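You operate a simulated robot arm through the tools that you are given. There is no shell and no other tool. Be economical: measure what you need, move in short steps, check, and stop when the job is done.

You are at the controls of a simulated robot arm. One attempt, no reset.

## Task
Load the copper disc from the table into the black tube and press a cap on unit four.
Fine: Start it, feed once, one stroke of the green lever, then press stop; the cap lands in the crate under the chute. Leave the other discs, controls and units.

Only the result counts: the job must be done as asked and must still hold three seconds after the hand-in. Knocking over, shifting, dropping, spilling or breaking anything else fails it. A push-on lid holds only when it is set on centred and level and pressed home; a screw cap is set on level and turned clockwise until tight.

## Robot
A 6-joint arm with a four-finger gripper on a trunk, on a base that drives. Base frame: it is fixed to the floor where the robot stands at the start and does not move with it; the origin is under the middle of the robot, x ahead of it, y to its left, z up. Readings come in mm, degrees, newtons and seconds.
With the tool pointing down near the work surface it reaches from about 440 to 780 mm from the robot's upright axis, wherever it stands. Its first joint turns from -166.0 to 166.0 degrees. Places, roughly: blue feed slider [700, -200, 700]; thick copper disc [1000, 750, 250]; tube [800, -200, 900]; unit five black switch [700, 2000, 800]; unit five green lever [800, 1200, 800]; unit five start button [700, 2100, 1000]; unit five stop button [700, 2100, 900]; unit four black switch [700, 300, 800]; unit four green lever [800, -600, 800]; unit four pedal [600, -700, 100]; unit four start button [700, 300, 1000]; unit four stop button [700, 300, 900]; unit one black switch [700, -4800, 800]; unit one green lever [800, -5600, 800]; unit one start button [700, -4700, 1000]; unit one stop button [700, -4700, 900]. Payload 3.67 kg.
The tool frame sits at the grasp point between the pads (the TCP): z along the fingers, y along the line on which they close. The tips reach 28 mm beyond it. The gripper opens to 112 mm. The gripper's body begins 73 mm behind the TCP.
Orientation is told as [roll, pitch, yaw] about the base's x, y, z axes, in that order, counted from this pose: with the fingers straight down and closing along the base's y, the tool's x points along the base's -x, its y along +y and its z along -z.

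## Interface
- The arm moves only by the tool play_rows. Its arguments are lists of equal length, an entry for each row: "gripper": the gripper command, from -1 (shut) to 1 (fully open), values between in proportion; "travel": the shift along the tool's x, y, z in m, a list of three; "angular": the turn, a rotation vector about the tool's x, y, z in degrees, a list of three. In form: {"gripper": [gripper, ...], "travel": [[dx, dy, dz], ...], "angular": [[ax, ay, az], ...]}. A call has 1 to 8 rows; each row shifts and turns the commanded pose from where the row before left it, along the tool's axes as they then stand. Rows are played at 5 a second. More than 50 mm and 8.6 degrees between two rows, or a gripper value outside its range, and nothing of the call is played. A pose out of reach is approached as far as the arm can. The call stops where the force on the tool passes 70 N (or 10 N more than at its start, if that is more) or the arm is blocked; 0.2 s more then pass. Each finger halts on what it meets, pressing with about 41 N; the grip force reading is that of the motor and also rises with nothing between the fingers. The clock runs only during rows and for 0.2 s after the last one: add rows that do not move to give the fingers time. It gives the time, the measured TCP pose, the force on the tool (base axes), the opening and the grip force at its end, in the units of the frame above (readings bear some noise), with the torque about the TCP (base axes, N m) and any sound that the robot's microphone picked up.
- Cameras (640 x 400 px; columns grow to the right, rows downward): "scene" is now at [111.2, 197.1, 1358.7]; the picture's right is [-0.20, -0.98, 0.00], its down [-0.30, 0.06, -0.95] and it looks along [0.93, -0.19, -0.30] (base axes); focal length 269 px, centre (320, 200). "wrist" rides on the gripper at [60, -18, -104] in the tool frame; the picture's right is [0.29, 0.96, 0.00], its down [-0.80, 0.24, -0.55] and it looks along [-0.53, 0.16, 0.83] (tool axes); focal length 234 px, centre (320, 200). There is no depth. A picture from a camera that has moved, and an enlarged one, comes with that camera's place and axes in the base frame and with its lens.
- capture(camera): a new picture of that camera. No time passes.
- base_move(legs): drives the robot by 1 to 6 legs, each [ahead, left, turn to the left] in mm, mm and degrees, along the robot's own axes; the way and the turn of a leg run together, so that a leg with both is an arc; at most 1500 mm and 180 degrees a leg. The arm and the cameras ride along, it lands a little off, and it stops where it bumps. It gives what a move gives.
- head_to(pan, tilt): turns the head with the scene camera to pan (to the left, within 143 degrees either way) and tilt (down, from -29 to 69), counted from straight ahead of the robot. It gives what a move gives.
- close_up(camera, box): a new picture of the part [left, top, right, bottom] of that camera's present view, enlarged. No time passes.
- finish_job(): hands the job in; it is judged then, once.

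Work in short steps. Places have to be worked out from the pictures, the camera data and where the tool is seen: move nearer, look again, correct. Check each grasp and each placing, and mend what went wrong. You have 120 turns and 78 pictures in all, those below and enlarged ones among them. Open the gripper and draw the arm clear of the work before you hand the job in, unless the task says otherwise; then end with one line.

The tools are called as a command line: name --argument value ..., lists and objects as JSON in quotes. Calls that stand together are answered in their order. play_rows: Moves the arm, as the interface text tells. Its arguments: {"type":"object","properties":{"gripper":{"type":"array","items":{"type":"number"}},"travel":{"type":"array","items":{"type":"array","items":{"type":"number"}}},"angular":{"type":"array","items":{"type":"array","items":{"type":"number"}}}},"required":["gripper","travel","angular"]} The other tools are called the same way: base_move (legs) drives the base; head_to (pan, tilt) turns the head that bears the scene camera; capture (camera) takes a picture; close_up (camera, box) takes an enlarged picture of a part of a camera's view; finish_job () hands the job in.

At the start:

```text
time_s: 0.0
position: [541.3, 101.1, 1279.3]
ee_rot: [0.0, -0.1, 0.0]
contact_force: [-0.3, -0.2, -0.7]
moment: [-0.01, 0.01, -0.01]
opening: 112.2
gripper_force: 0.0
robot x, y, heading: [1.8, 0.3, 0.3]
head pan, tilt: [-11.7, 17.6]
```

scene: 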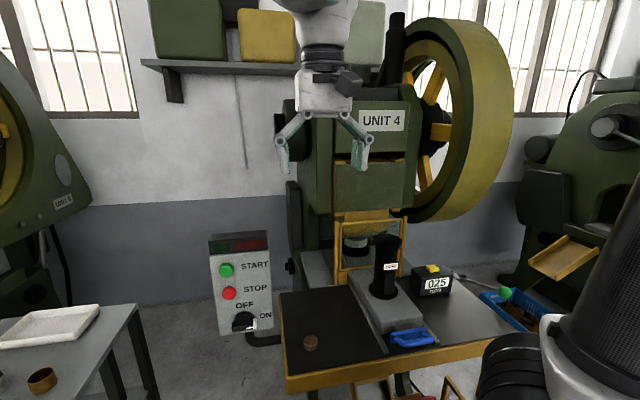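
wrist: 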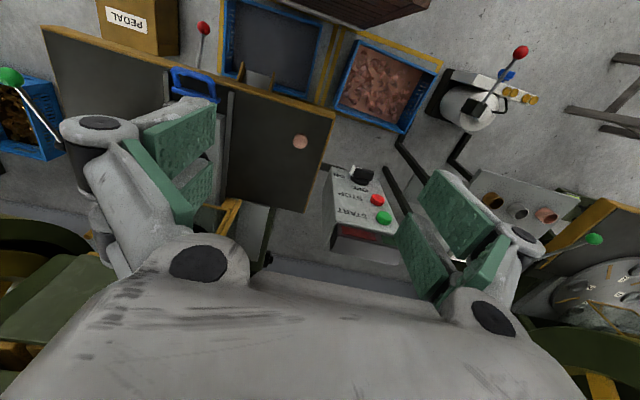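

The scene shows unit four with a copper disc on its table at about pixel (310,342). I look closer at the control box and the table.

close_up --camera "scene" --box '[200, 200, 360, 360]'

close_up --camera "scene" --box '[320, 200, 560, 380]'

close_up --camera "scene" --box '[0, 250, 200, 400]'

```text
2.50 times, centred on (280, 280) of scene
camera zoom: at [111.2, 197.1, 1358.7], right [-0.2, -0.98, 0.0], down [-0.3, 0.06, -0.95], along [0.93, -0.19, -0.3], focal length 673 px, centre (420, 0)
```

zoom: 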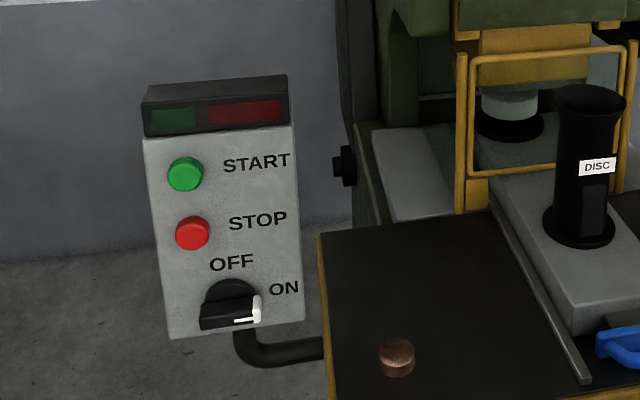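

```text
2.22 times, centred on (440, 290) of scene
camera zoom: at [111.2, 197.1, 1358.7], right [-0.2, -0.98, 0.0], down [-0.3, 0.06, -0.95], along [0.93, -0.19, -0.3], focal length 598 px, centre (53, 0)
```

zoom: 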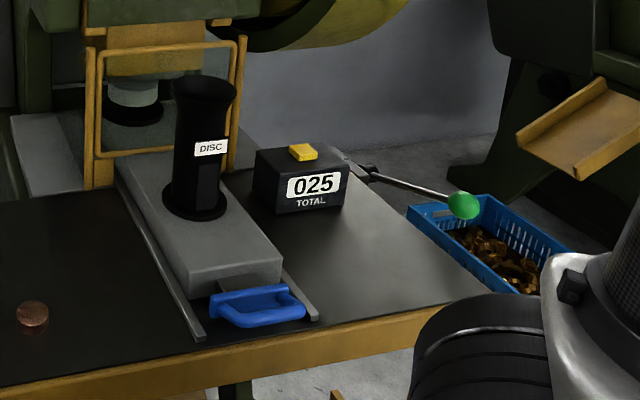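

```text
2.67 times, centred on (100, 325) of scene
camera zoom: at [111.2, 197.1, 1358.7], right [-0.2, -0.98, 0.0], down [-0.3, 0.06, -0.95], along [0.93, -0.19, -0.3], focal length 718 px, centre (907, -133)
```

zoom: 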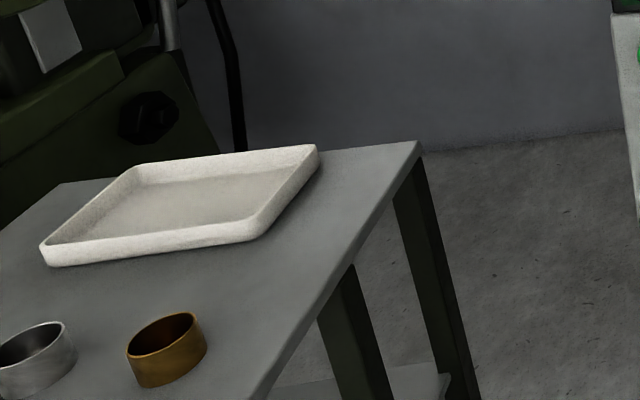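

A disc sits on the press table, but other discs may be on the side table; I turn the head left to see which is which.

head_to --pan 40 --tilt 40

capture --camera "scene"

close_up --camera "wrist" --box '[400, 30, 640, 260]'

close_up --camera "wrist" --box '[150, 0, 400, 240]'

```text
time_s: 1.2
position: [541.2, 102.4, 1278.1]
ee_rot: [-0.1, -0.1, 0.0]
contact_force: [0.1, 0.2, 0.3]
moment: [0.03, -0.02, -0.02]
opening: 112.0
gripper_force: 0.0
robot x, y, heading: [-0.4, -5.6, -0.2]
head pan, tilt: [40.0, 40.0]
```

```text
72 pictures are left
camera scene: at [85.0, 270.7, 1323.5], right [0.64, -0.77, 0.0], down [-0.49, -0.41, -0.77], along [0.59, 0.49, -0.64], focal length 269 px, centre (320, 200)
```

scene: 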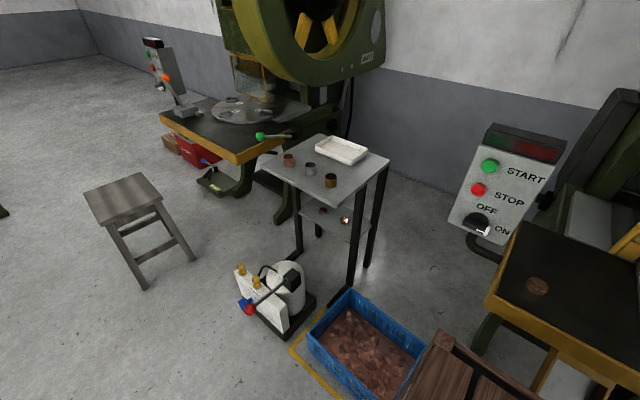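

```text
1.74 times, centred on (520, 145) of wrist
camera zoom: at [482.2, 85.6, 1382.4], right [-0.29, 0.96, 0.0], down [0.8, 0.24, 0.55], along [0.53, 0.16, -0.83], focal length 407 px, centre (-28, 296)
```

zoom: 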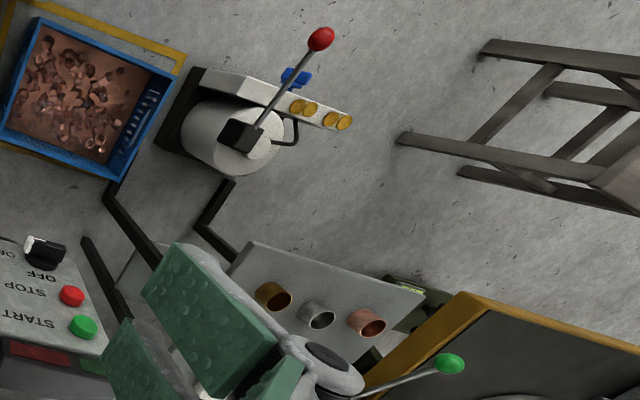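

```text
1.67 times, centred on (275, 120) of wrist
camera zoom: at [482.2, 85.6, 1382.4], right [-0.29, 0.96, 0.0], down [0.8, 0.24, 0.55], along [0.53, 0.16, -0.83], focal length 390 px, centre (395, 333)
```

zoom: 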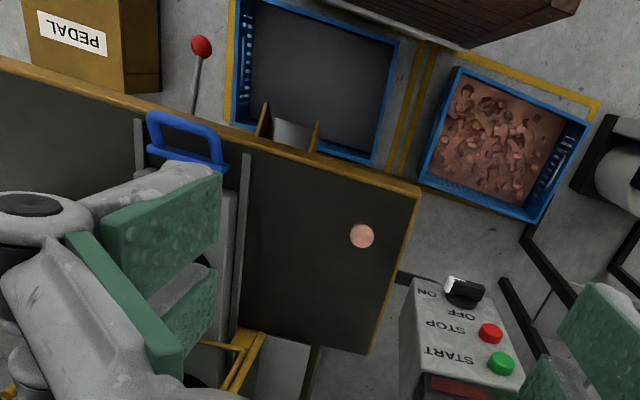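

The side table holds finished cups and its lower shelf other discs, so the disc on unit four's table (about [722,100,730]) is mine. I look down in front of the robot to see room for the base and view the feed area.

head_to --pan -15 --tilt 62

capture --camera "scene"

```text
time_s: 2.4
position: [541.7, 103.1, 1279.2]
ee_rot: [-0.1, 0.0, 0.1]
contact_force: [0.9, -1.2, -1.1]
moment: [0.02, 0.0, 0.0]
opening: 111.9
gripper_force: 0.0
robot x, y, heading: [-2.1, -2.0, -0.1]
head pan, tilt: [-15.0, 62.0]
```

```text
69 pictures are left
camera scene: at [82.0, 199.5, 1294.5], right [-0.26, -0.97, 0.0], down [-0.85, 0.23, -0.47], along [0.45, -0.12, -0.88], focal length 269 px, centre (320, 200)
```

scene: 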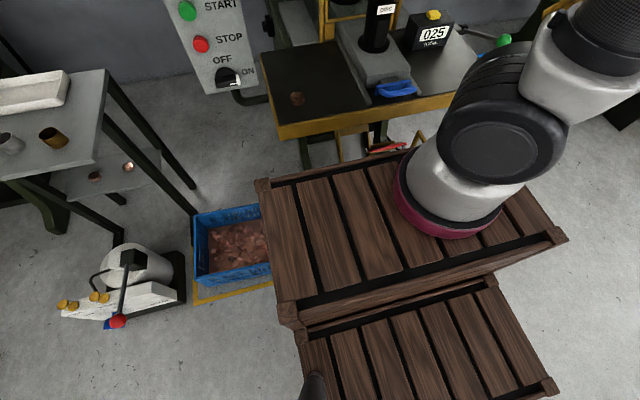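

I lower the arm over the disc, keeping clear of the tube, and then check with the wrist camera.

play_rows --gripper '[1, 1, 1, 1, 1, 1, 1, 1]' --travel '[[-0.022, 0, 0.043], [-0.022, 0, 0.043], [-0.022, 0, 0.043], [-0.022, 0, 0.043], [-0.022, 0, 0.043], [-0.022, 0, 0.043], [-0.022, 0, 0.043], [-0.022, 0, 0.043]]' --angular '[[0, 0, 0], [0, 0, 0], [0, 0, 0], [0, 0, 0], [0, 0, 0], [0, 0, 0], [0, 0, 0], [0, 0, 0]]'

capture --camera "wrist"

head_to --pan -15 --tilt 30

capture --camera "scene"

```text
time_s: 4.2
position: [716.8, 102.5, 933.3]
ee_rot: [0.0, 0.0, 0.0]
contact_force: [-0.6, 0.5, 1.2]
moment: [0.03, -0.01, 0.0]
opening: 112.1
gripper_force: 0.0
robot x, y, heading: [-2.3, -2.7, -0.0]
head pan, tilt: [-15.0, 62.0]
```

```text
68 pictures are left
camera wrist: at [657.7, 85.6, 1038.2], right [-0.29, 0.96, 0.0], down [0.8, 0.24, 0.55], along [0.53, 0.16, -0.83], focal length 234 px, centre (320, 200)
```

wrist: 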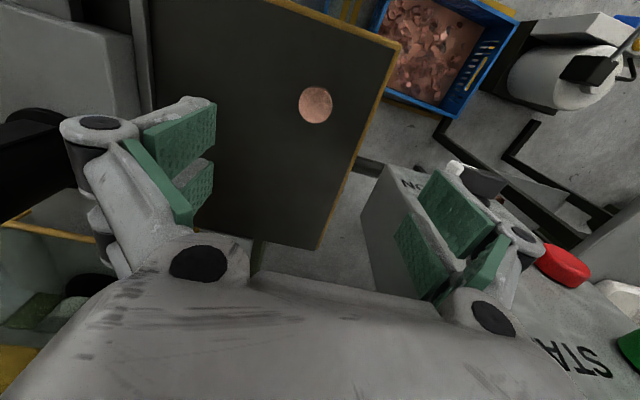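

```text
time_s: 5.2
position: [716.1, 102.6, 934.6]
ee_rot: [0.1, 0.0, 0.0]
contact_force: [-0.2, -0.1, 0.5]
moment: [0.01, 0.0, 0.03]
opening: 112.3
gripper_force: 0.1
robot x, y, heading: [0.5, -1.5, 0.1]
head pan, tilt: [-15.0, 30.0]
```

```text
67 pictures are left
camera scene: at [107.2, 192.7, 1338.8], right [-0.26, -0.97, 0.0], down [-0.48, 0.13, -0.87], along [0.84, -0.22, -0.5], focal length 269 px, centre (320, 200)
```

scene: 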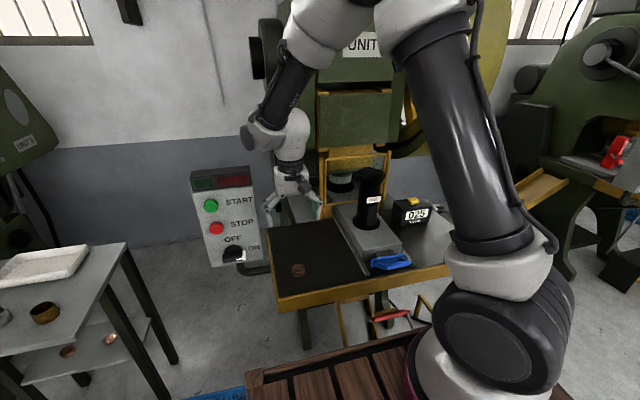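

Disc estimated at [720,98,~728], about 43 mm wide. I descend to about 60 mm above it and look closer at its height and centering.

play_rows --gripper '[1, 1, 1, 1]' --travel '[[-0.004, -0.004, 0.035], [0, 0, 0.035], [0, 0, 0.035], [0, 0, 0.035]]' --angular '[[0, 0, 0], [0, 0, 0], [0, 0, 0], [0, 0, 0]]'

capture --camera "wrist"

close_up --camera "scene" --box '[240, 180, 360, 300]'

```text
time_s: 6.2
position: [720.8, 98.8, 794.7]
ee_rot: [0.0, 0.0, -0.1]
contact_force: [0.1, 0.1, 0.9]
moment: [-0.01, -0.03, 0.0]
opening: 112.0
gripper_force: 0.0
robot x, y, heading: [-0.9, -1.1, 0.1]
head pan, tilt: [-15.0, 30.0]
```

```text
66 pictures are left
camera wrist: at [661.8, 82.2, 898.8], right [-0.29, 0.96, 0.0], down [0.8, 0.24, 0.55], along [0.53, 0.16, -0.83], focal length 234 px, centre (320, 200)
```

wrist: 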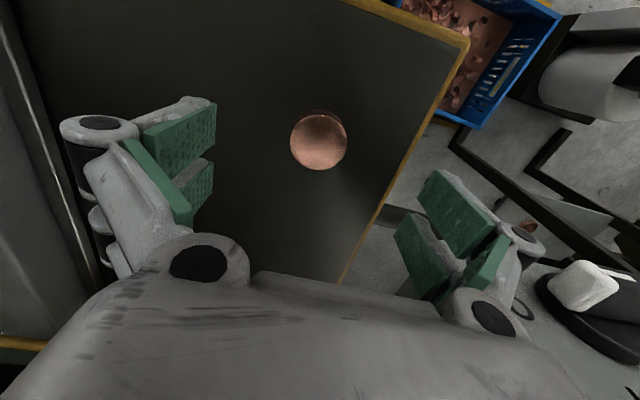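

```text
3.33 times, centred on (300, 240) of scene
camera zoom: at [106.9, 192.6, 1338.9], right [-0.26, -0.97, 0.0], down [-0.48, 0.13, -0.87], along [0.84, -0.22, -0.5], focal length 897 px, centre (387, 67)
```

zoom: 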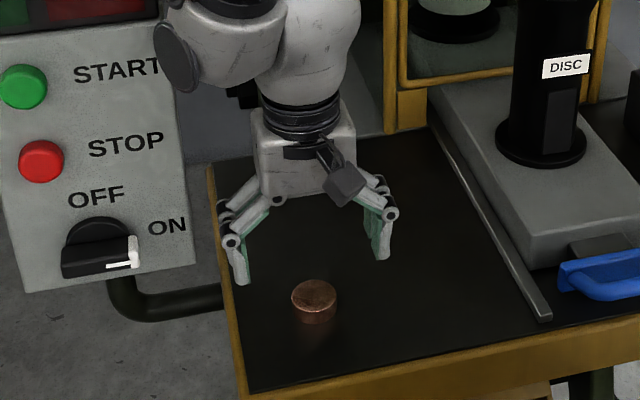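

The disc is centred under the gripper; its top is near z 731, and it is about 15 mm thick. I lower to TCP z≈750 and close.

play_rows --gripper '[1, 0.5, 0, -0.3, -0.6, -1, -1, -1]' --travel '[[0.0005, -0.0005, 0.025], [0, 0, 0.02], [0, 0, 0], [0, 0, 0], [0, 0, 0], [0, 0, 0], [0, 0, 0], [0, 0, 0]]' --angular '[[0, 0, 0], [0, 0, 0], [0, 0, 0], [0, 0, 0], [0, 0, 0], [0, 0, 0], [0, 0, 0], [0, 0, 0]]'

capture --camera "wrist"

```text
time_s: 8.0
position: [718.9, 99.0, 748.6]
ee_rot: [0.0, 0.0, -0.1]
contact_force: [0.2, -0.3, 0.7]
moment: [-0.01, -0.05, 0.02]
opening: 39.4
gripper_force: 40.9
robot x, y, heading: [0.5, 0.5, 0.3]
head pan, tilt: [-15.0, 30.0]
```

```text
64 pictures are left
camera wrist: at [661.2, 81.6, 853.5], right [-0.29, 0.96, 0.0], down [0.8, 0.24, 0.55], along [0.53, 0.16, -0.83], focal length 234 px, centre (320, 200)
```

wrist: 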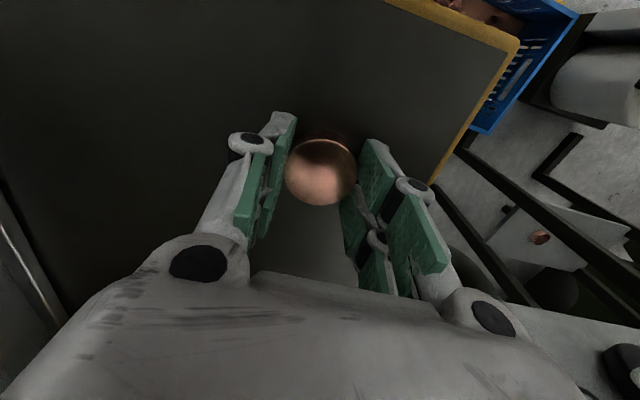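

The fingers halted on the disc at 39.4 mm with 41 N. I lift straight up and check that it comes along.

play_rows --gripper '[-1, -1, -1, -1]' --travel '[[0, 0, -0.03], [0, 0, -0.04], [0, 0, -0.045], [0, 0, -0.045]]' --angular '[[0, 0, 0], [0, 0, 0], [0, 0, 0], [0, 0, 0]]'

close_up --camera "scene" --box '[240, 130, 440, 280]'

capture --camera "wrist"

```text
time_s: 9.0
position: [721.1, 97.9, 910.1]
ee_rot: [0.0, 0.0, 0.0]
contact_force: [1.0, -0.8, -0.2]
moment: [0.0, 0.0, -0.01]
opening: 0.0
gripper_force: 35.9
robot x, y, heading: [3.2, -0.7, 0.1]
head pan, tilt: [-15.0, 30.0]
```

```text
2.67 times, centred on (340, 205) of scene
camera zoom: at [107.5, 192.8, 1338.8], right [-0.26, -0.97, 0.0], down [-0.48, 0.13, -0.87], along [0.84, -0.22, -0.5], focal length 718 px, centre (267, 187)
```

zoom: 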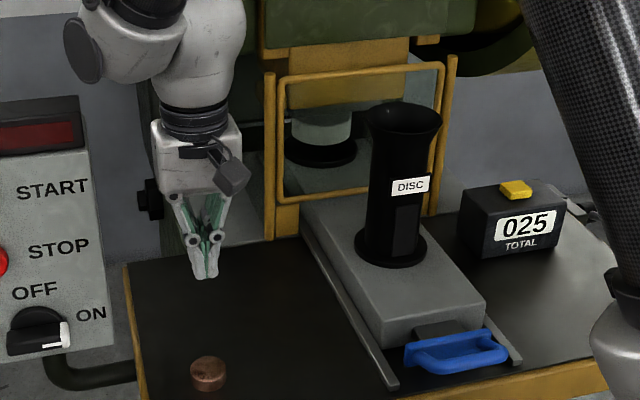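

```text
62 pictures are left
camera wrist: at [661.0, 80.9, 1014.0], right [-0.29, 0.96, 0.0], down [0.8, 0.24, 0.55], along [0.53, 0.16, -0.83], focal length 234 px, centre (320, 200)
```

wrist: 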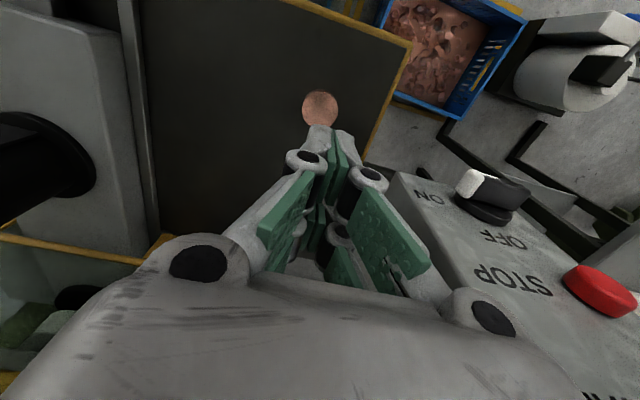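

The disc slipped out, still in place at about [719,99]. I reopen, go down again and feel gently for the table so I can grip the disc deeper.

play_rows --gripper '[0, 0.2, 0.2, 0.2, 0.2, 0.2, 0.2]' --travel '[[0, 0, 0], [0, 0.001, 0.045], [0, 0, 0.045], [0, 0, 0.045], [0, 0, 0.025], [0, 0, 0.003], [0, 0, 0]]' --angular '[[0, 0, 0], [0, 0, 0], [0, 0, 0], [0, 0, 0], [0, 0, 0], [0, 0, 0], [0, 0, 0]]'

close_up --camera "wrist" --box '[200, 80, 440, 260]'

close_up --camera "scene" --box '[250, 200, 350, 290]'

```text
time_s: 10.6
position: [720.9, 98.7, 746.3]
ee_rot: [0.0, 0.1, 0.1]
contact_force: [0.0, -0.8, 0.3]
moment: [0.01, 0.0, 0.0]
opening: 67.1
gripper_force: 0.0
robot x, y, heading: [-1.3, -1.2, -0.2]
head pan, tilt: [-15.0, 30.0]
```

```text
2.22 times, centred on (320, 170) of wrist
camera zoom: at [661.5, 82.2, 849.8], right [-0.29, 0.96, 0.0], down [0.8, 0.24, 0.55], along [0.53, 0.16, -0.83], focal length 520 px, centre (320, 267)
```

zoom: 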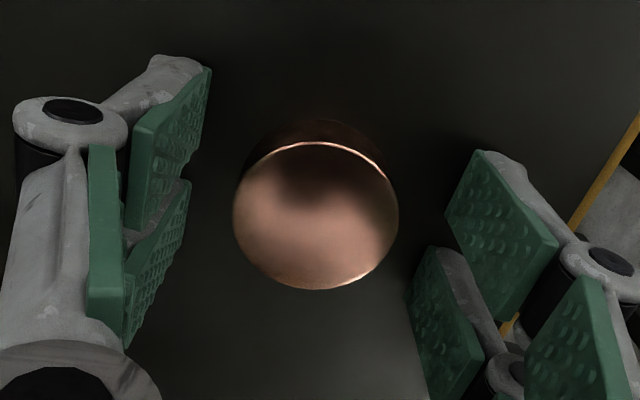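

```text
4.44 times, centred on (300, 245) of scene
camera zoom: at [107.2, 192.7, 1338.8], right [-0.26, -0.97, 0.0], down [-0.48, 0.13, -0.87], along [0.84, -0.22, -0.5], focal length 1196 px, centre (409, 0)
```

zoom: 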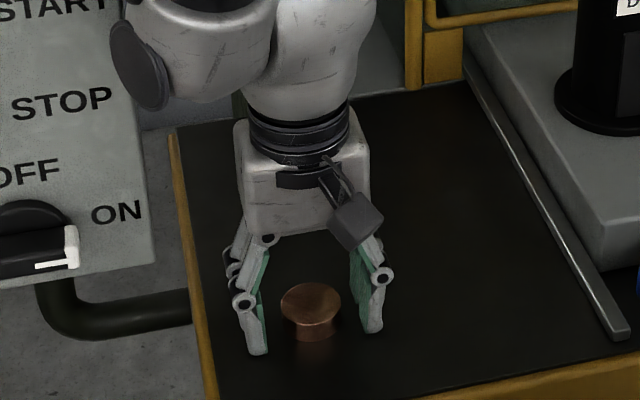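

The disc is centred, with tips about 2 mm over the table. I close here and inspect the grip before lifting.

play_rows --gripper '[0, -0.2, -0.3, -0.5, -1, -1, -1]' --travel '[[0, 0, 0.001], [0, 0, 0], [0, 0, 0], [0, 0, 0], [0, 0, 0], [0, 0, 0], [0, 0, 0]]' --angular '[[0, 0, 0], [0, 0, 0], [0, 0, 0], [0, 0, 0], [0, 0, 0], [0, 0, 0], [0, 0, 0]]'

close_up --camera "wrist" --box '[200, 80, 440, 260]'

close_up --camera "scene" --box '[270, 220, 330, 280]'

```text
time_s: 12.3
position: [721.0, 98.5, 747.3]
ee_rot: [0.0, -0.1, 0.1]
contact_force: [-9.4, -4.9, 24.6]
moment: [-0.42, 0.57, 0.0]
opening: 39.4
gripper_force: 41.0
robot x, y, heading: [-1.6, -1.5, -0.1]
head pan, tilt: [-15.0, 30.0]
stopped in row 7: the force on the tool passed its limit at 70 N (the readings are from after the stop); the commanded pose is now the measured one
```

```text
2.22 times, centred on (320, 170) of wrist
camera zoom: at [661.5, 81.8, 851.0], right [-0.29, 0.96, 0.0], down [0.8, 0.24, 0.56], along [0.53, 0.16, -0.83], focal length 520 px, centre (320, 267)
```

zoom: 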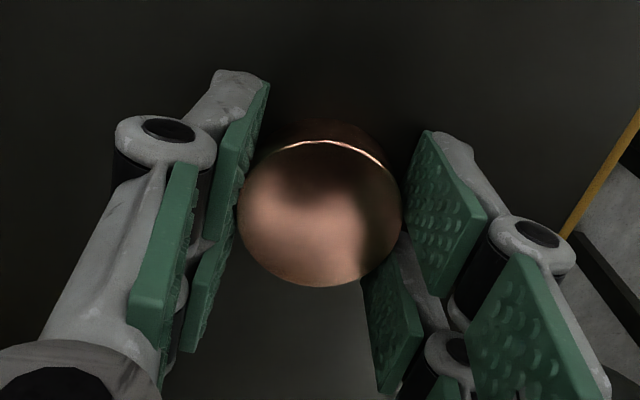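

```text
6.67 times, centred on (300, 250) of scene
camera zoom: at [106.3, 192.3, 1339.0], right [-0.26, -0.97, 0.0], down [-0.48, 0.13, -0.87], along [0.84, -0.22, -0.5], focal length 1794 px, centre (453, -133)
```

zoom: 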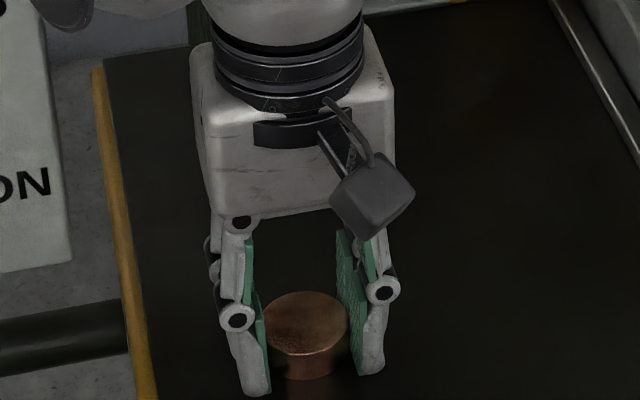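

The fingers hold the disc squarely, tips lightly on the table. I lift slowly and check the opening.

play_rows --gripper '[-1, -1, -1, -1, -1]' --travel '[[0, 0, -0.002], [0, 0, -0.003], [0, 0, -0.005], [0, 0, -0.005], [0, 0, 0]]' --angular '[[0, 0, 0], [0, 0, 0], [0, 0, 0], [0, 0, 0], [0, 0, 0]]'

close_up --camera "scene" --box '[270, 220, 330, 280]'

```text
time_s: 13.5
position: [721.1, 98.5, 759.9]
ee_rot: [0.2, -0.1, 0.0]
contact_force: [0.6, -0.1, -1.6]
moment: [0.0, 0.01, -0.01]
opening: 39.6
gripper_force: 40.7
robot x, y, heading: [0.9, -1.4, 0.1]
head pan, tilt: [-15.0, 30.0]
```

```text
6.67 times, centred on (300, 250) of scene
camera zoom: at [107.4, 192.6, 1338.8], right [-0.26, -0.97, 0.0], down [-0.48, 0.13, -0.87], along [0.84, -0.22, -0.5], focal length 1794 px, centre (453, -133)
```

zoom: 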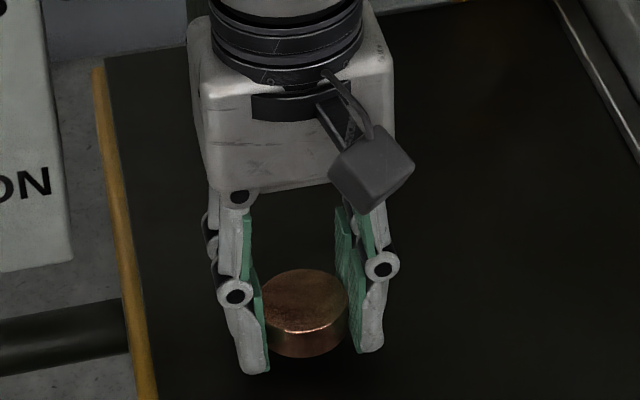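

The disc is held (opening 39.6, −1.6 N weight). I estimate the tube mouth near [832,-171,976]; I raise the arm high before crossing over.

play_rows --gripper '[-1, -1, -1, -1, -1, -1, -1, -1]' --travel '[[0, 0, -0.02], [0, 0, -0.04], [0, 0, -0.045], [0, 0, -0.045], [0, 0, -0.045], [0, 0, -0.045], [0, 0, -0.045], [0, 0, -0.045]]' --angular '[[0, 0, 0], [0, 0, 0], [0, 0, 0], [0, 0, 0], [0, 0, 0], [0, 0, 0], [0, 0, 0], [0, 0, 0]]'

capture --camera "wrist"

```text
time_s: 15.3
position: [721.0, 98.4, 1090.9]
ee_rot: [0.0, 0.0, 0.1]
contact_force: [0.4, 0.2, -2.5]
moment: [0.02, 0.02, -0.01]
opening: 39.5
gripper_force: 40.6
robot x, y, heading: [0.7, 3.2, -0.2]
head pan, tilt: [-15.0, 30.0]
```

```text
56 pictures are left
camera wrist: at [661.8, 82.3, 1194.7], right [-0.29, 0.96, 0.0], down [0.8, 0.24, 0.56], along [0.53, 0.16, -0.83], focal length 234 px, centre (320, 200)
```

wrist: 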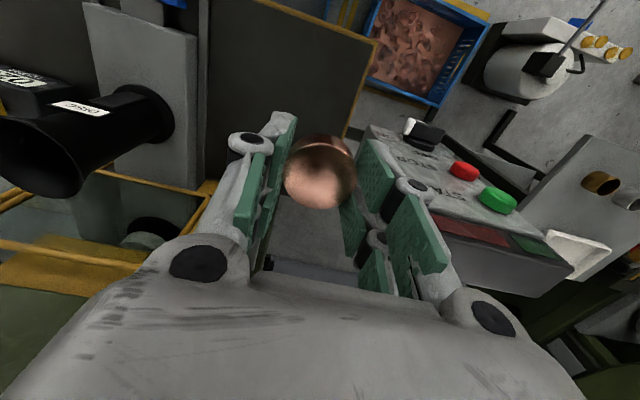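

The mouth seems near [835,-165,976] from both cameras. I move over to x≈790 at this height, then look before coming closer to the press.

play_rows --gripper '[-1, -1, -1, -1, -1, -1]' --travel '[[-0.012, -0.044, 0], [-0.012, -0.044, 0], [-0.012, -0.044, 0], [-0.012, -0.044, 0], [-0.012, -0.044, 0], [-0.009, -0.044, 0]]' --angular '[[0, 0, 0], [0, 0, 0], [0, 0, 0], [0, 0, 0], [0, 0, 0], [0, 0, 0]]'

capture --camera "wrist"

capture --camera "scene"

```text
time_s: 16.7
position: [790.0, -165.7, 1090.8]
ee_rot: [0.1, -0.1, 0.1]
contact_force: [0.2, 1.6, -1.2]
moment: [-0.02, -0.03, 0.02]
opening: 39.8
gripper_force: 40.6
robot x, y, heading: [0.3, -0.0, -0.0]
head pan, tilt: [-15.0, 30.0]
```

```text
55 pictures are left
camera wrist: at [731.0, -182.2, 1194.9], right [-0.29, 0.96, 0.0], down [0.8, 0.24, 0.56], along [0.53, 0.16, -0.83], focal length 234 px, centre (320, 200)
```

wrist: 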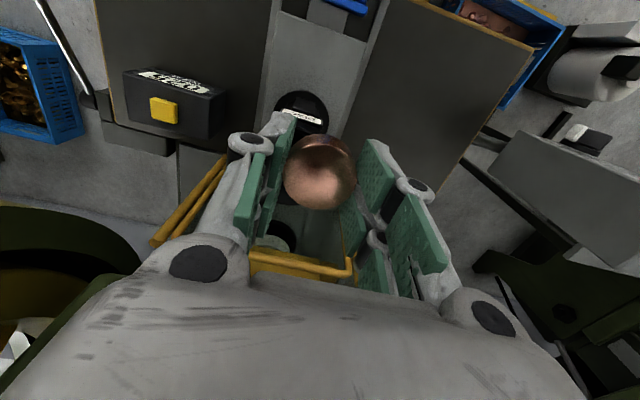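

```text
54 pictures are left
camera scene: at [107.0, 193.0, 1338.8], right [-0.26, -0.97, 0.0], down [-0.48, 0.13, -0.87], along [0.84, -0.22, -0.5], focal length 269 px, centre (320, 200)
```

scene: 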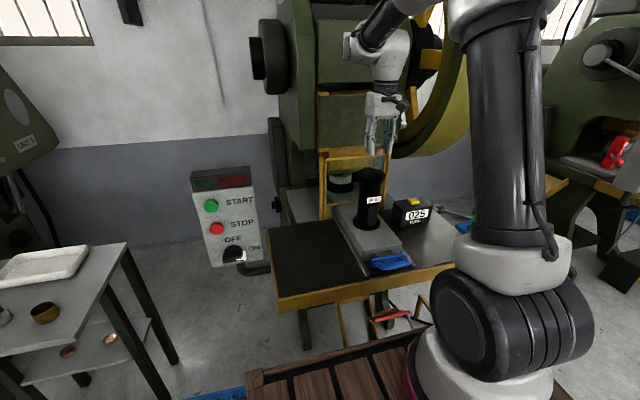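

Reach is fine. I enlarge both views to align the disc with the mouth.

close_up --camera "wrist" --box '[220, 70, 420, 280]'

close_up --camera "scene" --box '[320, 90, 440, 210]'

```text
1.90 times, centred on (320, 175) of wrist
camera zoom: at [731.0, -182.2, 1194.9], right [-0.29, 0.96, 0.0], down [0.8, 0.24, 0.56], along [0.53, 0.16, -0.83], focal length 446 px, centre (320, 248)
```

zoom: 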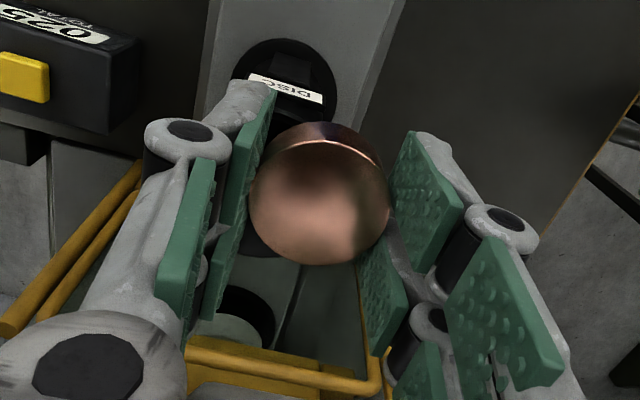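

```text
3.33 times, centred on (380, 150) of scene
camera zoom: at [107.0, 193.0, 1338.8], right [-0.26, -0.97, 0.0], down [-0.48, 0.13, -0.87], along [0.84, -0.22, -0.5], focal length 897 px, centre (120, 367)
```

zoom: 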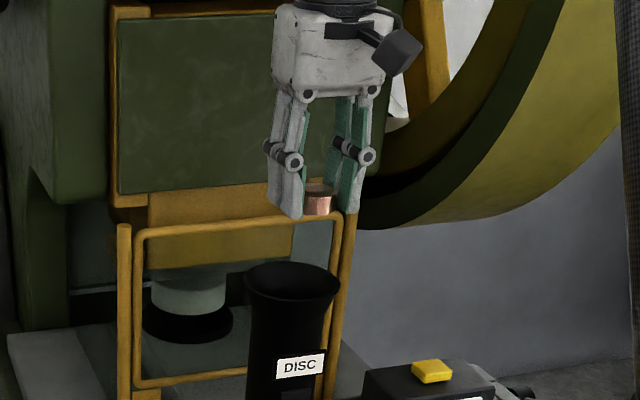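

Estimates converge on a mouth near [842,-174,968]. I move over it at tips about 35 mm above the rim and view both cameras.

play_rows --gripper '[-1, -1, -1, -1]' --travel '[[-0.026, -0.004, 0], [-0.026, -0.004, 0.005], [0, 0, 0.025], [0, 0, 0.03]]' --angular '[[0, 0, 0], [0, 0, 0], [0, 0, 0], [0, 0, 0]]'

close_up --camera "wrist" --box '[220, 70, 420, 280]'

close_up --camera "scene" --box '[320, 110, 420, 210]'

```text
time_s: 17.7
position: [843.4, -172.9, 1031.0]
ee_rot: [0.2, -0.2, -0.1]
contact_force: [-0.8, -0.4, -2.0]
moment: [0.01, -0.02, 0.02]
opening: 39.5
gripper_force: 40.5
robot x, y, heading: [1.4, -0.4, 0.0]
head pan, tilt: [-15.0, 30.0]
```

```text
1.90 times, centred on (320, 175) of wrist
camera zoom: at [783.1, -190.9, 1135.1], right [-0.29, 0.96, 0.0], down [0.8, 0.24, 0.56], along [0.53, 0.16, -0.83], focal length 446 px, centre (320, 248)
```

zoom: 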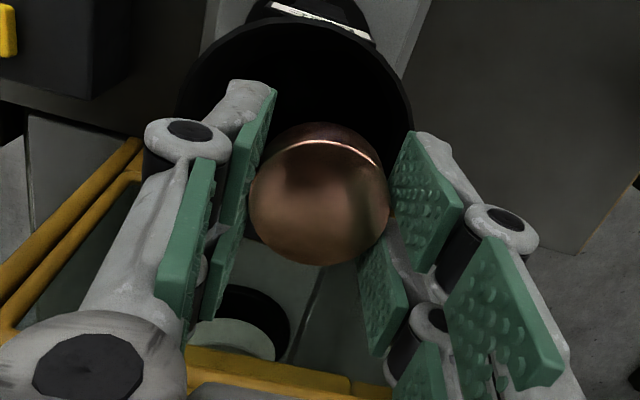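

```text
4.00 times, centred on (370, 160) of scene
camera zoom: at [107.2, 192.5, 1338.9], right [-0.26, -0.97, 0.0], down [-0.48, 0.13, -0.87], along [0.84, -0.22, -0.5], focal length 1076 px, centre (120, 360)
```

zoom: 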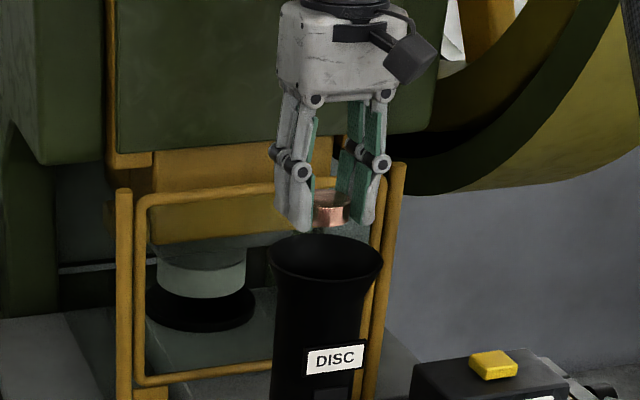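

The wrist view shows the disc about 9 mm to the left (+y) and slightly short in x of the mouth's centre. I correct to about [848,-182] and look again.

play_rows --gripper '[-1, -1]' --travel '[[-0.005, -0.009, 0.01], [0, 0, 0]]' --angular '[[0, 0, 0], [0, 0, 0]]'

close_up --camera "wrist" --box '[220, 70, 420, 280]'

close_up --camera "scene" --box '[340, 140, 400, 200]'

```text
time_s: 18.3
position: [846.9, -181.2, 1020.3]
ee_rot: [0.1, -0.1, 0.0]
contact_force: [-0.1, -0.7, -1.1]
moment: [-0.02, -0.02, -0.03]
opening: 39.6
gripper_force: 40.9
robot x, y, heading: [-0.6, 0.9, 0.1]
head pan, tilt: [-15.0, 30.0]
```

```text
1.90 times, centred on (320, 175) of wrist
camera zoom: at [788.1, -199.6, 1124.9], right [-0.29, 0.96, 0.0], down [0.8, 0.24, 0.56], along [0.53, 0.16, -0.83], focal length 446 px, centre (320, 248)
```

zoom: 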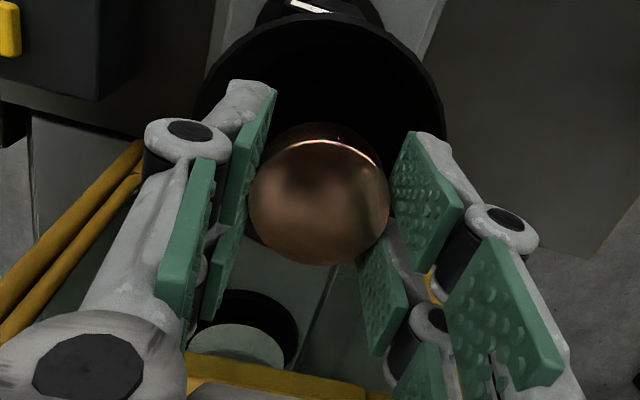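

```text
6.67 times, centred on (370, 170) of scene
camera zoom: at [107.4, 192.5, 1338.8], right [-0.26, -0.97, 0.0], down [-0.48, 0.13, -0.87], along [0.84, -0.22, -0.5], focal length 1794 px, centre (-13, 400)
```

zoom: 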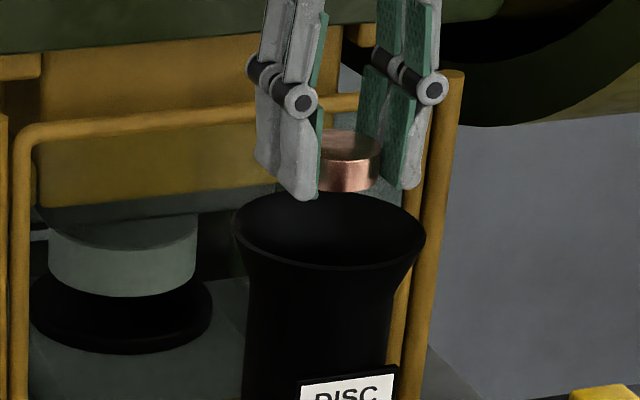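

The disc is now centred over the mouth within about 2 mm in both views. I lower the tips about 10 mm into the funnel, watching force.

play_rows --gripper '[-1, -1, -1, -1]' --travel '[[-0.001, 0.001, 0.012], [0, 0, 0.012], [0, 0, 0.011], [0, 0, 0]]' --angular '[[0, 0, 0], [0, 0, 0], [0, 0, 0], [0, 0, 0]]'

close_up --camera "scene" --box '[340, 140, 400, 200]'

close_up --camera "wrist" --box '[220, 70, 420, 280]'

```text
time_s: 19.3
position: [847.6, -181.3, 986.3]
ee_rot: [0.1, -0.2, 0.1]
contact_force: [1.3, -0.6, -0.2]
moment: [0.02, -0.02, -0.05]
opening: 39.6
gripper_force: 41.0
robot x, y, heading: [0.7, -3.9, 0.1]
head pan, tilt: [-15.0, 30.0]
```

```text
6.67 times, centred on (370, 170) of scene
camera zoom: at [107.4, 192.5, 1338.8], right [-0.26, -0.97, 0.0], down [-0.48, 0.13, -0.87], along [0.84, -0.22, -0.5], focal length 1794 px, centre (-13, 400)
```

zoom: 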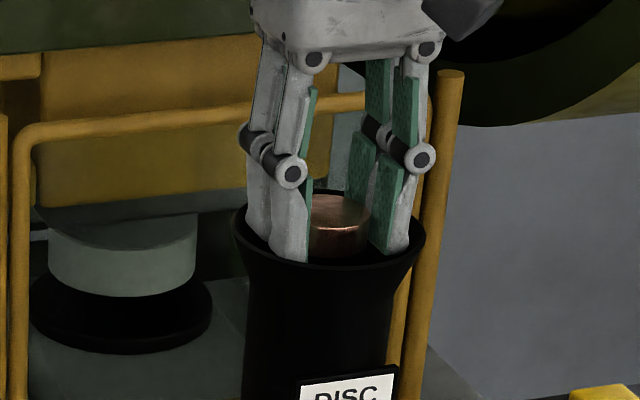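

```text
1.90 times, centred on (320, 175) of wrist
camera zoom: at [789.1, -198.3, 1089.9], right [-0.29, 0.96, 0.0], down [0.8, 0.24, 0.56], along [0.53, 0.16, -0.83], focal length 446 px, centre (320, 248)
```

zoom: 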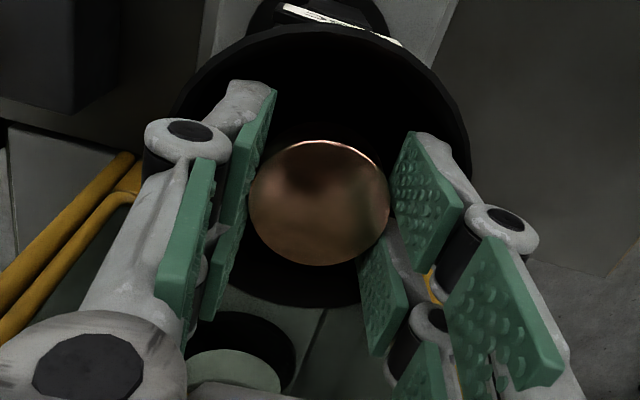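

The disc is centred inside the funnel with no contact. I go 5 mm deeper and open just enough to release.

play_rows --gripper '[-1, -1, -0.15, -0.15, -0.15]' --travel '[[0, 0, 0.005], [0, 0, 0], [0, 0, 0], [0, 0, 0], [0, 0, 0]]' --angular '[[0, 0, 0], [0, 0, 0], [0, 0, 0], [0, 0, 0], [0, 0, 0]]'

close_up --camera "wrist" --box '[220, 70, 420, 280]'

```text
time_s: 20.5
position: [848.7, -181.3, 981.7]
ee_rot: [0.0, -0.2, 0.0]
contact_force: [13.2, 0.9, 14.7]
moment: [0.02, -0.18, 0.01]
opening: 48.3
gripper_force: 0.1
robot x, y, heading: [-0.4, 1.2, -0.3]
head pan, tilt: [-15.0, 30.0]
```

```text
1.90 times, centred on (320, 175) of wrist
camera zoom: at [789.4, -197.7, 1085.2], right [-0.29, 0.96, 0.0], down [0.8, 0.24, 0.56], along [0.53, 0.16, -0.83], focal length 446 px, centre (320, 248)
```

zoom: 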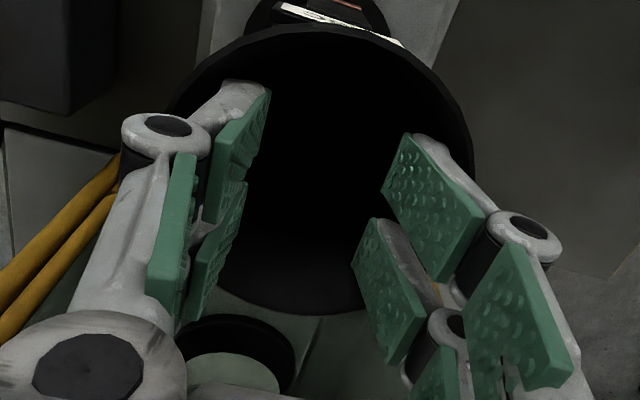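

The disc dropped down the tube; the tips touch the funnel lightly. I withdraw straight up to clear, then back away.

play_rows --gripper '[-0.15, -0.15, -0.15, -0.15, -0.15]' --travel '[[0, 0, -0.01], [0, 0, -0.03], [0, 0, -0.045], [0, 0, -0.045], [0, 0, 0]]' --angular '[[0, 0, 0], [0, 0, 0], [0, 0, 0], [0, 0, 0], [0, 0, 0]]'

close_up --camera "scene" --box '[320, 140, 480, 300]'

close_up --camera "wrist" --box '[220, 50, 420, 200]'

```text
time_s: 21.7
position: [848.7, -180.1, 1111.5]
ee_rot: [0.1, -0.1, 0.0]
contact_force: [0.5, 0.5, -0.7]
moment: [0.0, 0.02, 0.0]
opening: 47.5
gripper_force: 0.1
robot x, y, heading: [3.7, -1.6, 0.1]
head pan, tilt: [-15.0, 30.0]
```

```text
2.50 times, centred on (400, 220) of scene
camera zoom: at [107.4, 192.5, 1338.8], right [-0.26, -0.97, 0.0], down [-0.48, 0.13, -0.87], along [0.84, -0.22, -0.5], focal length 673 px, centre (120, 150)
```

zoom: 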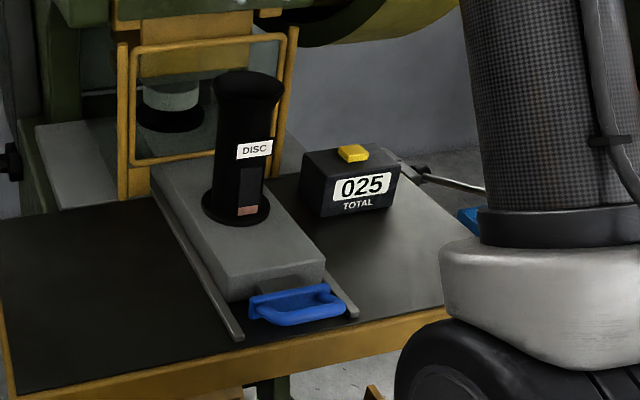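

```text
2.67 times, centred on (320, 125) of wrist
camera zoom: at [788.7, -197.4, 1216.0], right [-0.29, 0.96, 0.0], down [0.8, 0.24, 0.56], along [0.53, 0.16, -0.83], focal length 624 px, centre (320, 400)
```

zoom: 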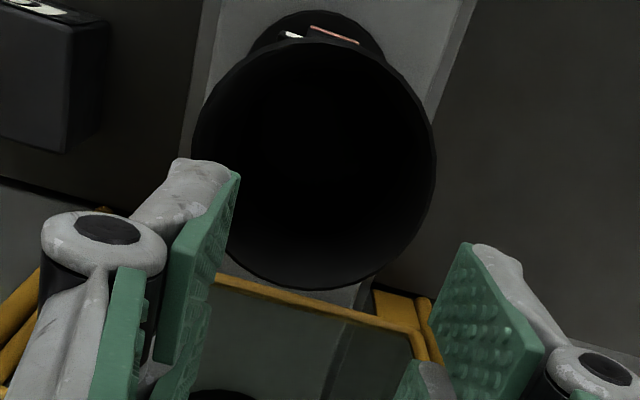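

The window shows copper at the tube's foot, so it is loaded; the switch already points to ON. Next I bring the closed gripper back and across toward the start button (about [740,310,986]).

play_rows --gripper '[-0.4, -0.7, -1, -1, -1, -1, -1, -1]' --travel '[[0.045, 0, 0], [0.045, 0.01, 0], [0.04, 0.025, 0], [0.035, 0.035, 0], [0.035, 0.035, 0], [0, 0.048, 0], [0, 0.048, 0], [0, 0.048, 0]]' --angular '[[0, 0, 0], [0, 0, 0], [0, 0, 0], [0, 0, 0], [0, 0, 0], [0, 0, 0], [0, 0, 0], [0, 0, 0]]'

play_rows --gripper '[-1, -1, -1, -1, -1, -1, -1, -1]' --travel '[[0, 0.048, 0], [0, 0.048, 0], [0, 0.048, 0], [0, 0.048, 0], [0, 0.048, 0], [0, 0, 0], [0, 0, 0], [0, 0, 0]]' --angular '[[0, 0, 0], [0, 0, 0], [0, 0, 0], [0, 0, 0], [0, 0, 0], [0, -8, 0], [0, -8, 0], [0, -8, 0]]'

head_to --pan 15 --tilt 25

capture --camera "scene"

capture --camera "wrist"

```text
time_s: 23.5
position: [647.1, 68.2, 1112.2]
ee_rot: [0.0, -0.2, -0.2]
contact_force: [-0.1, 0.1, -0.3]
moment: [0.04, -0.04, 0.05]
opening: 0.0
gripper_force: 36.0
robot x, y, heading: [-0.8, 1.6, 0.1]
head pan, tilt: [-15.0, 30.0]
```

```text
time_s: 25.3
position: [648.0, 308.8, 1111.5]
ee_rot: [0.0, -24.2, 0.1]
contact_force: [1.0, 0.2, 0.1]
moment: [0.02, -0.01, -0.02]
opening: 0.1
gripper_force: 35.8
robot x, y, heading: [-1.8, -0.5, -0.1]
head pan, tilt: [-15.0, 30.0]
```

```text
time_s: 26.3
position: [648.4, 307.2, 1111.4]
ee_rot: [0.1, -24.1, 0.0]
contact_force: [0.4, 0.2, -0.1]
moment: [0.03, -0.01, 0.03]
opening: 0.1
gripper_force: 35.3
robot x, y, heading: [-0.4, 0.9, 0.3]
head pan, tilt: [15.0, 25.0]
```

```text
42 pictures are left
camera scene: at [108.9, 239.8, 1346.8], right [0.26, -0.97, 0.0], down [-0.41, -0.11, -0.91], along [0.88, 0.23, -0.42], focal length 269 px, centre (320, 200)
```

scene: 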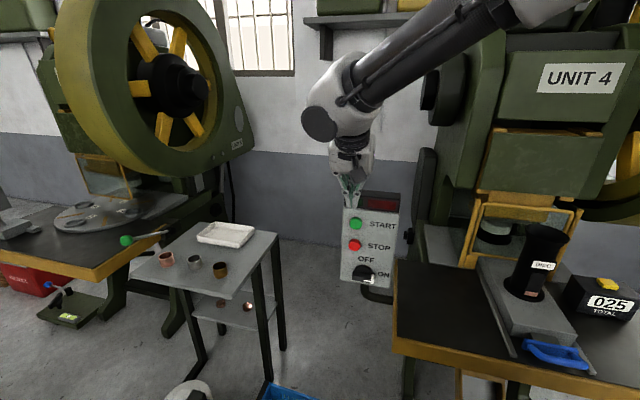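

```text
41 pictures are left
camera wrist: at [551.4, 291.1, 1181.8], right [-0.26, 0.96, -0.12], down [0.5, 0.24, 0.83], along [0.82, 0.16, -0.54], focal length 234 px, centre (320, 200)
```

wrist: 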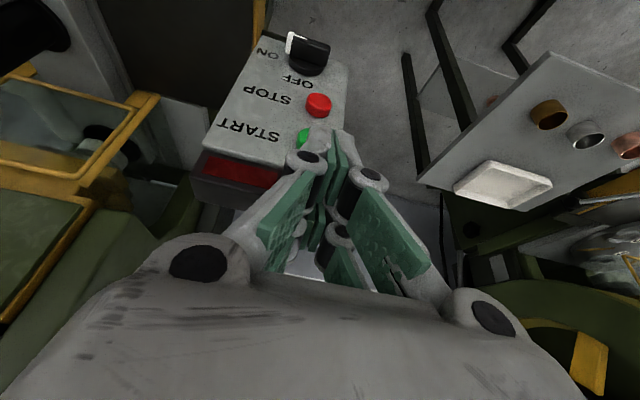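

Both views put the start button at about [740,306,986]. I lower to tip level z≈982, staying about 35 mm short of it, and look.

play_rows --gripper '[-1, -1, -1]' --travel '[[0.0048, -0.001, 0.0354], [0.0048, 0, 0.0354], [0.0048, 0, 0.0354]]' --angular '[[0, 0, 0], [0, 0, 0], [0, 0, 0]]'

close_up --camera "scene" --box '[300, 130, 440, 290]'

close_up --camera "wrist" --box '[200, 0, 440, 200]'

```text
time_s: 27.1
position: [678.3, 306.6, 1008.0]
ee_rot: [0.1, -24.1, 0.0]
contact_force: [0.5, -0.3, 0.1]
moment: [0.0, -0.04, 0.0]
opening: 0.0
gripper_force: 35.9
robot x, y, heading: [2.0, 0.8, 0.1]
head pan, tilt: [15.0, 25.0]
```

```text
2.50 times, centred on (370, 210) of scene
camera zoom: at [108.7, 239.8, 1346.9], right [0.26, -0.97, 0.0], down [-0.41, -0.11, -0.91], along [0.88, 0.23, -0.42], focal length 673 px, centre (195, 175)
```

zoom: 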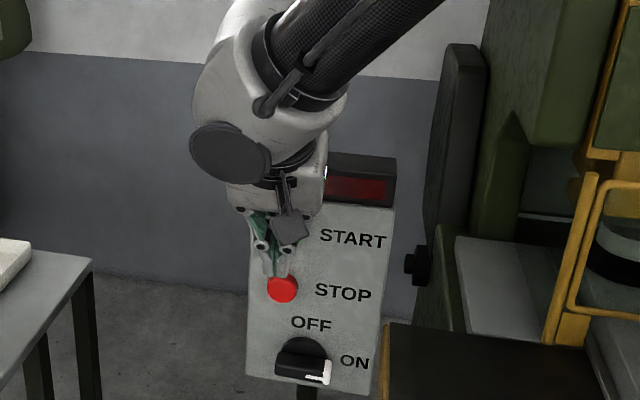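

```text
2.00 times, centred on (320, 100) of wrist
camera zoom: at [581.7, 289.7, 1078.4], right [-0.26, 0.96, -0.12], down [0.5, 0.24, 0.83], along [0.82, 0.16, -0.54], focal length 468 px, centre (320, 400)
```

zoom: 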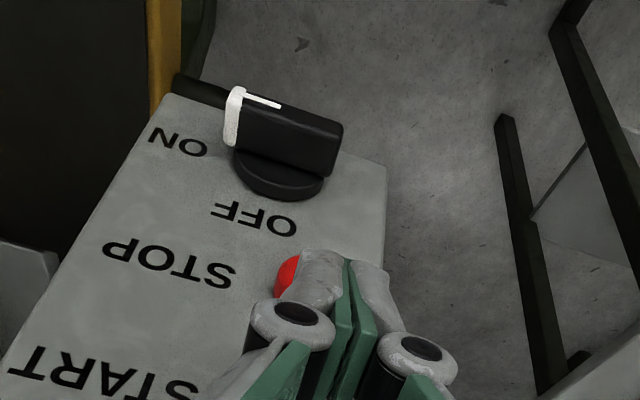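

The tip is below the panel's start label line and lined up in y. I advance along +x in small steps to press start, watching force and sound.

play_rows --gripper '[-1, -1, -1, -1, -1, -1]' --travel '[[-0.0128, 0, 0.0057], [-0.0128, 0, 0.0057], [-0.0037, 0, 0.0016], [-0.0037, 0, 0.0016], [-0.0027, 0, 0.0012], [0, 0, 0]]' --angular '[[0, 0, 0], [0, 0, 0], [0, 0, 0], [0, 0, 0], [0, 0, 0], [0, 0, 0]]'

close_up --camera "scene" --box '[300, 130, 440, 290]'

```text
time_s: 28.5
position: [713.3, 307.7, 1008.0]
ee_rot: [-0.1, -24.1, 0.1]
contact_force: [-69.1, -2.6, -0.9]
moment: [-0.15, 0.87, -0.06]
opening: 6.2
gripper_force: 36.1
robot x, y, heading: [-3.9, 1.8, -0.1]
head pan, tilt: [15.0, 25.0]
heard: click
```

```text
2.50 times, centred on (370, 210) of scene
camera zoom: at [105.7, 239.8, 1347.1], right [0.26, -0.97, 0.0], down [-0.41, -0.11, -0.91], along [0.88, 0.23, -0.42], focal length 673 px, centre (195, 175)
```

zoom: 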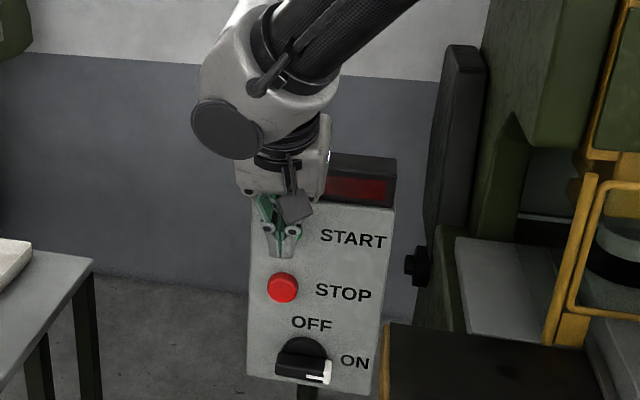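

A click was heard at 69 N. I back off and check the lamps.

play_rows --gripper '[-1, -1, -1, -1]' --travel '[[0.0091, 0, -0.0041], [0.0274, 0, -0.0122], [0.0274, 0, -0.0122], [0, 0, -0.03]]' --angular '[[0, 0, 0], [0, 0, 0], [0, 0, 0], [0, 0, 0]]'

capture --camera "scene"

```text
time_s: 29.5
position: [634.0, 307.0, 1034.6]
ee_rot: [0.0, -24.1, 0.0]
contact_force: [0.0, -0.6, -0.5]
moment: [-0.01, 0.0, 0.02]
opening: 0.0
gripper_force: 35.6
robot x, y, heading: [-2.0, 1.1, 0.0]
head pan, tilt: [15.0, 25.0]
```

```text
37 pictures are left
camera scene: at [109.3, 240.0, 1346.8], right [0.26, -0.97, 0.0], down [-0.41, -0.11, -0.91], along [0.88, 0.23, -0.42], focal length 269 px, centre (320, 200)
```

scene: 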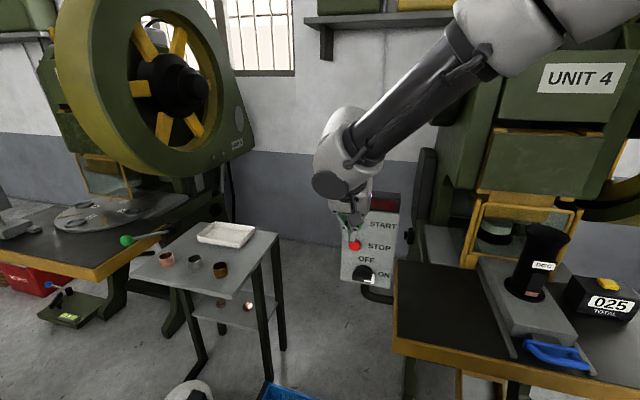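

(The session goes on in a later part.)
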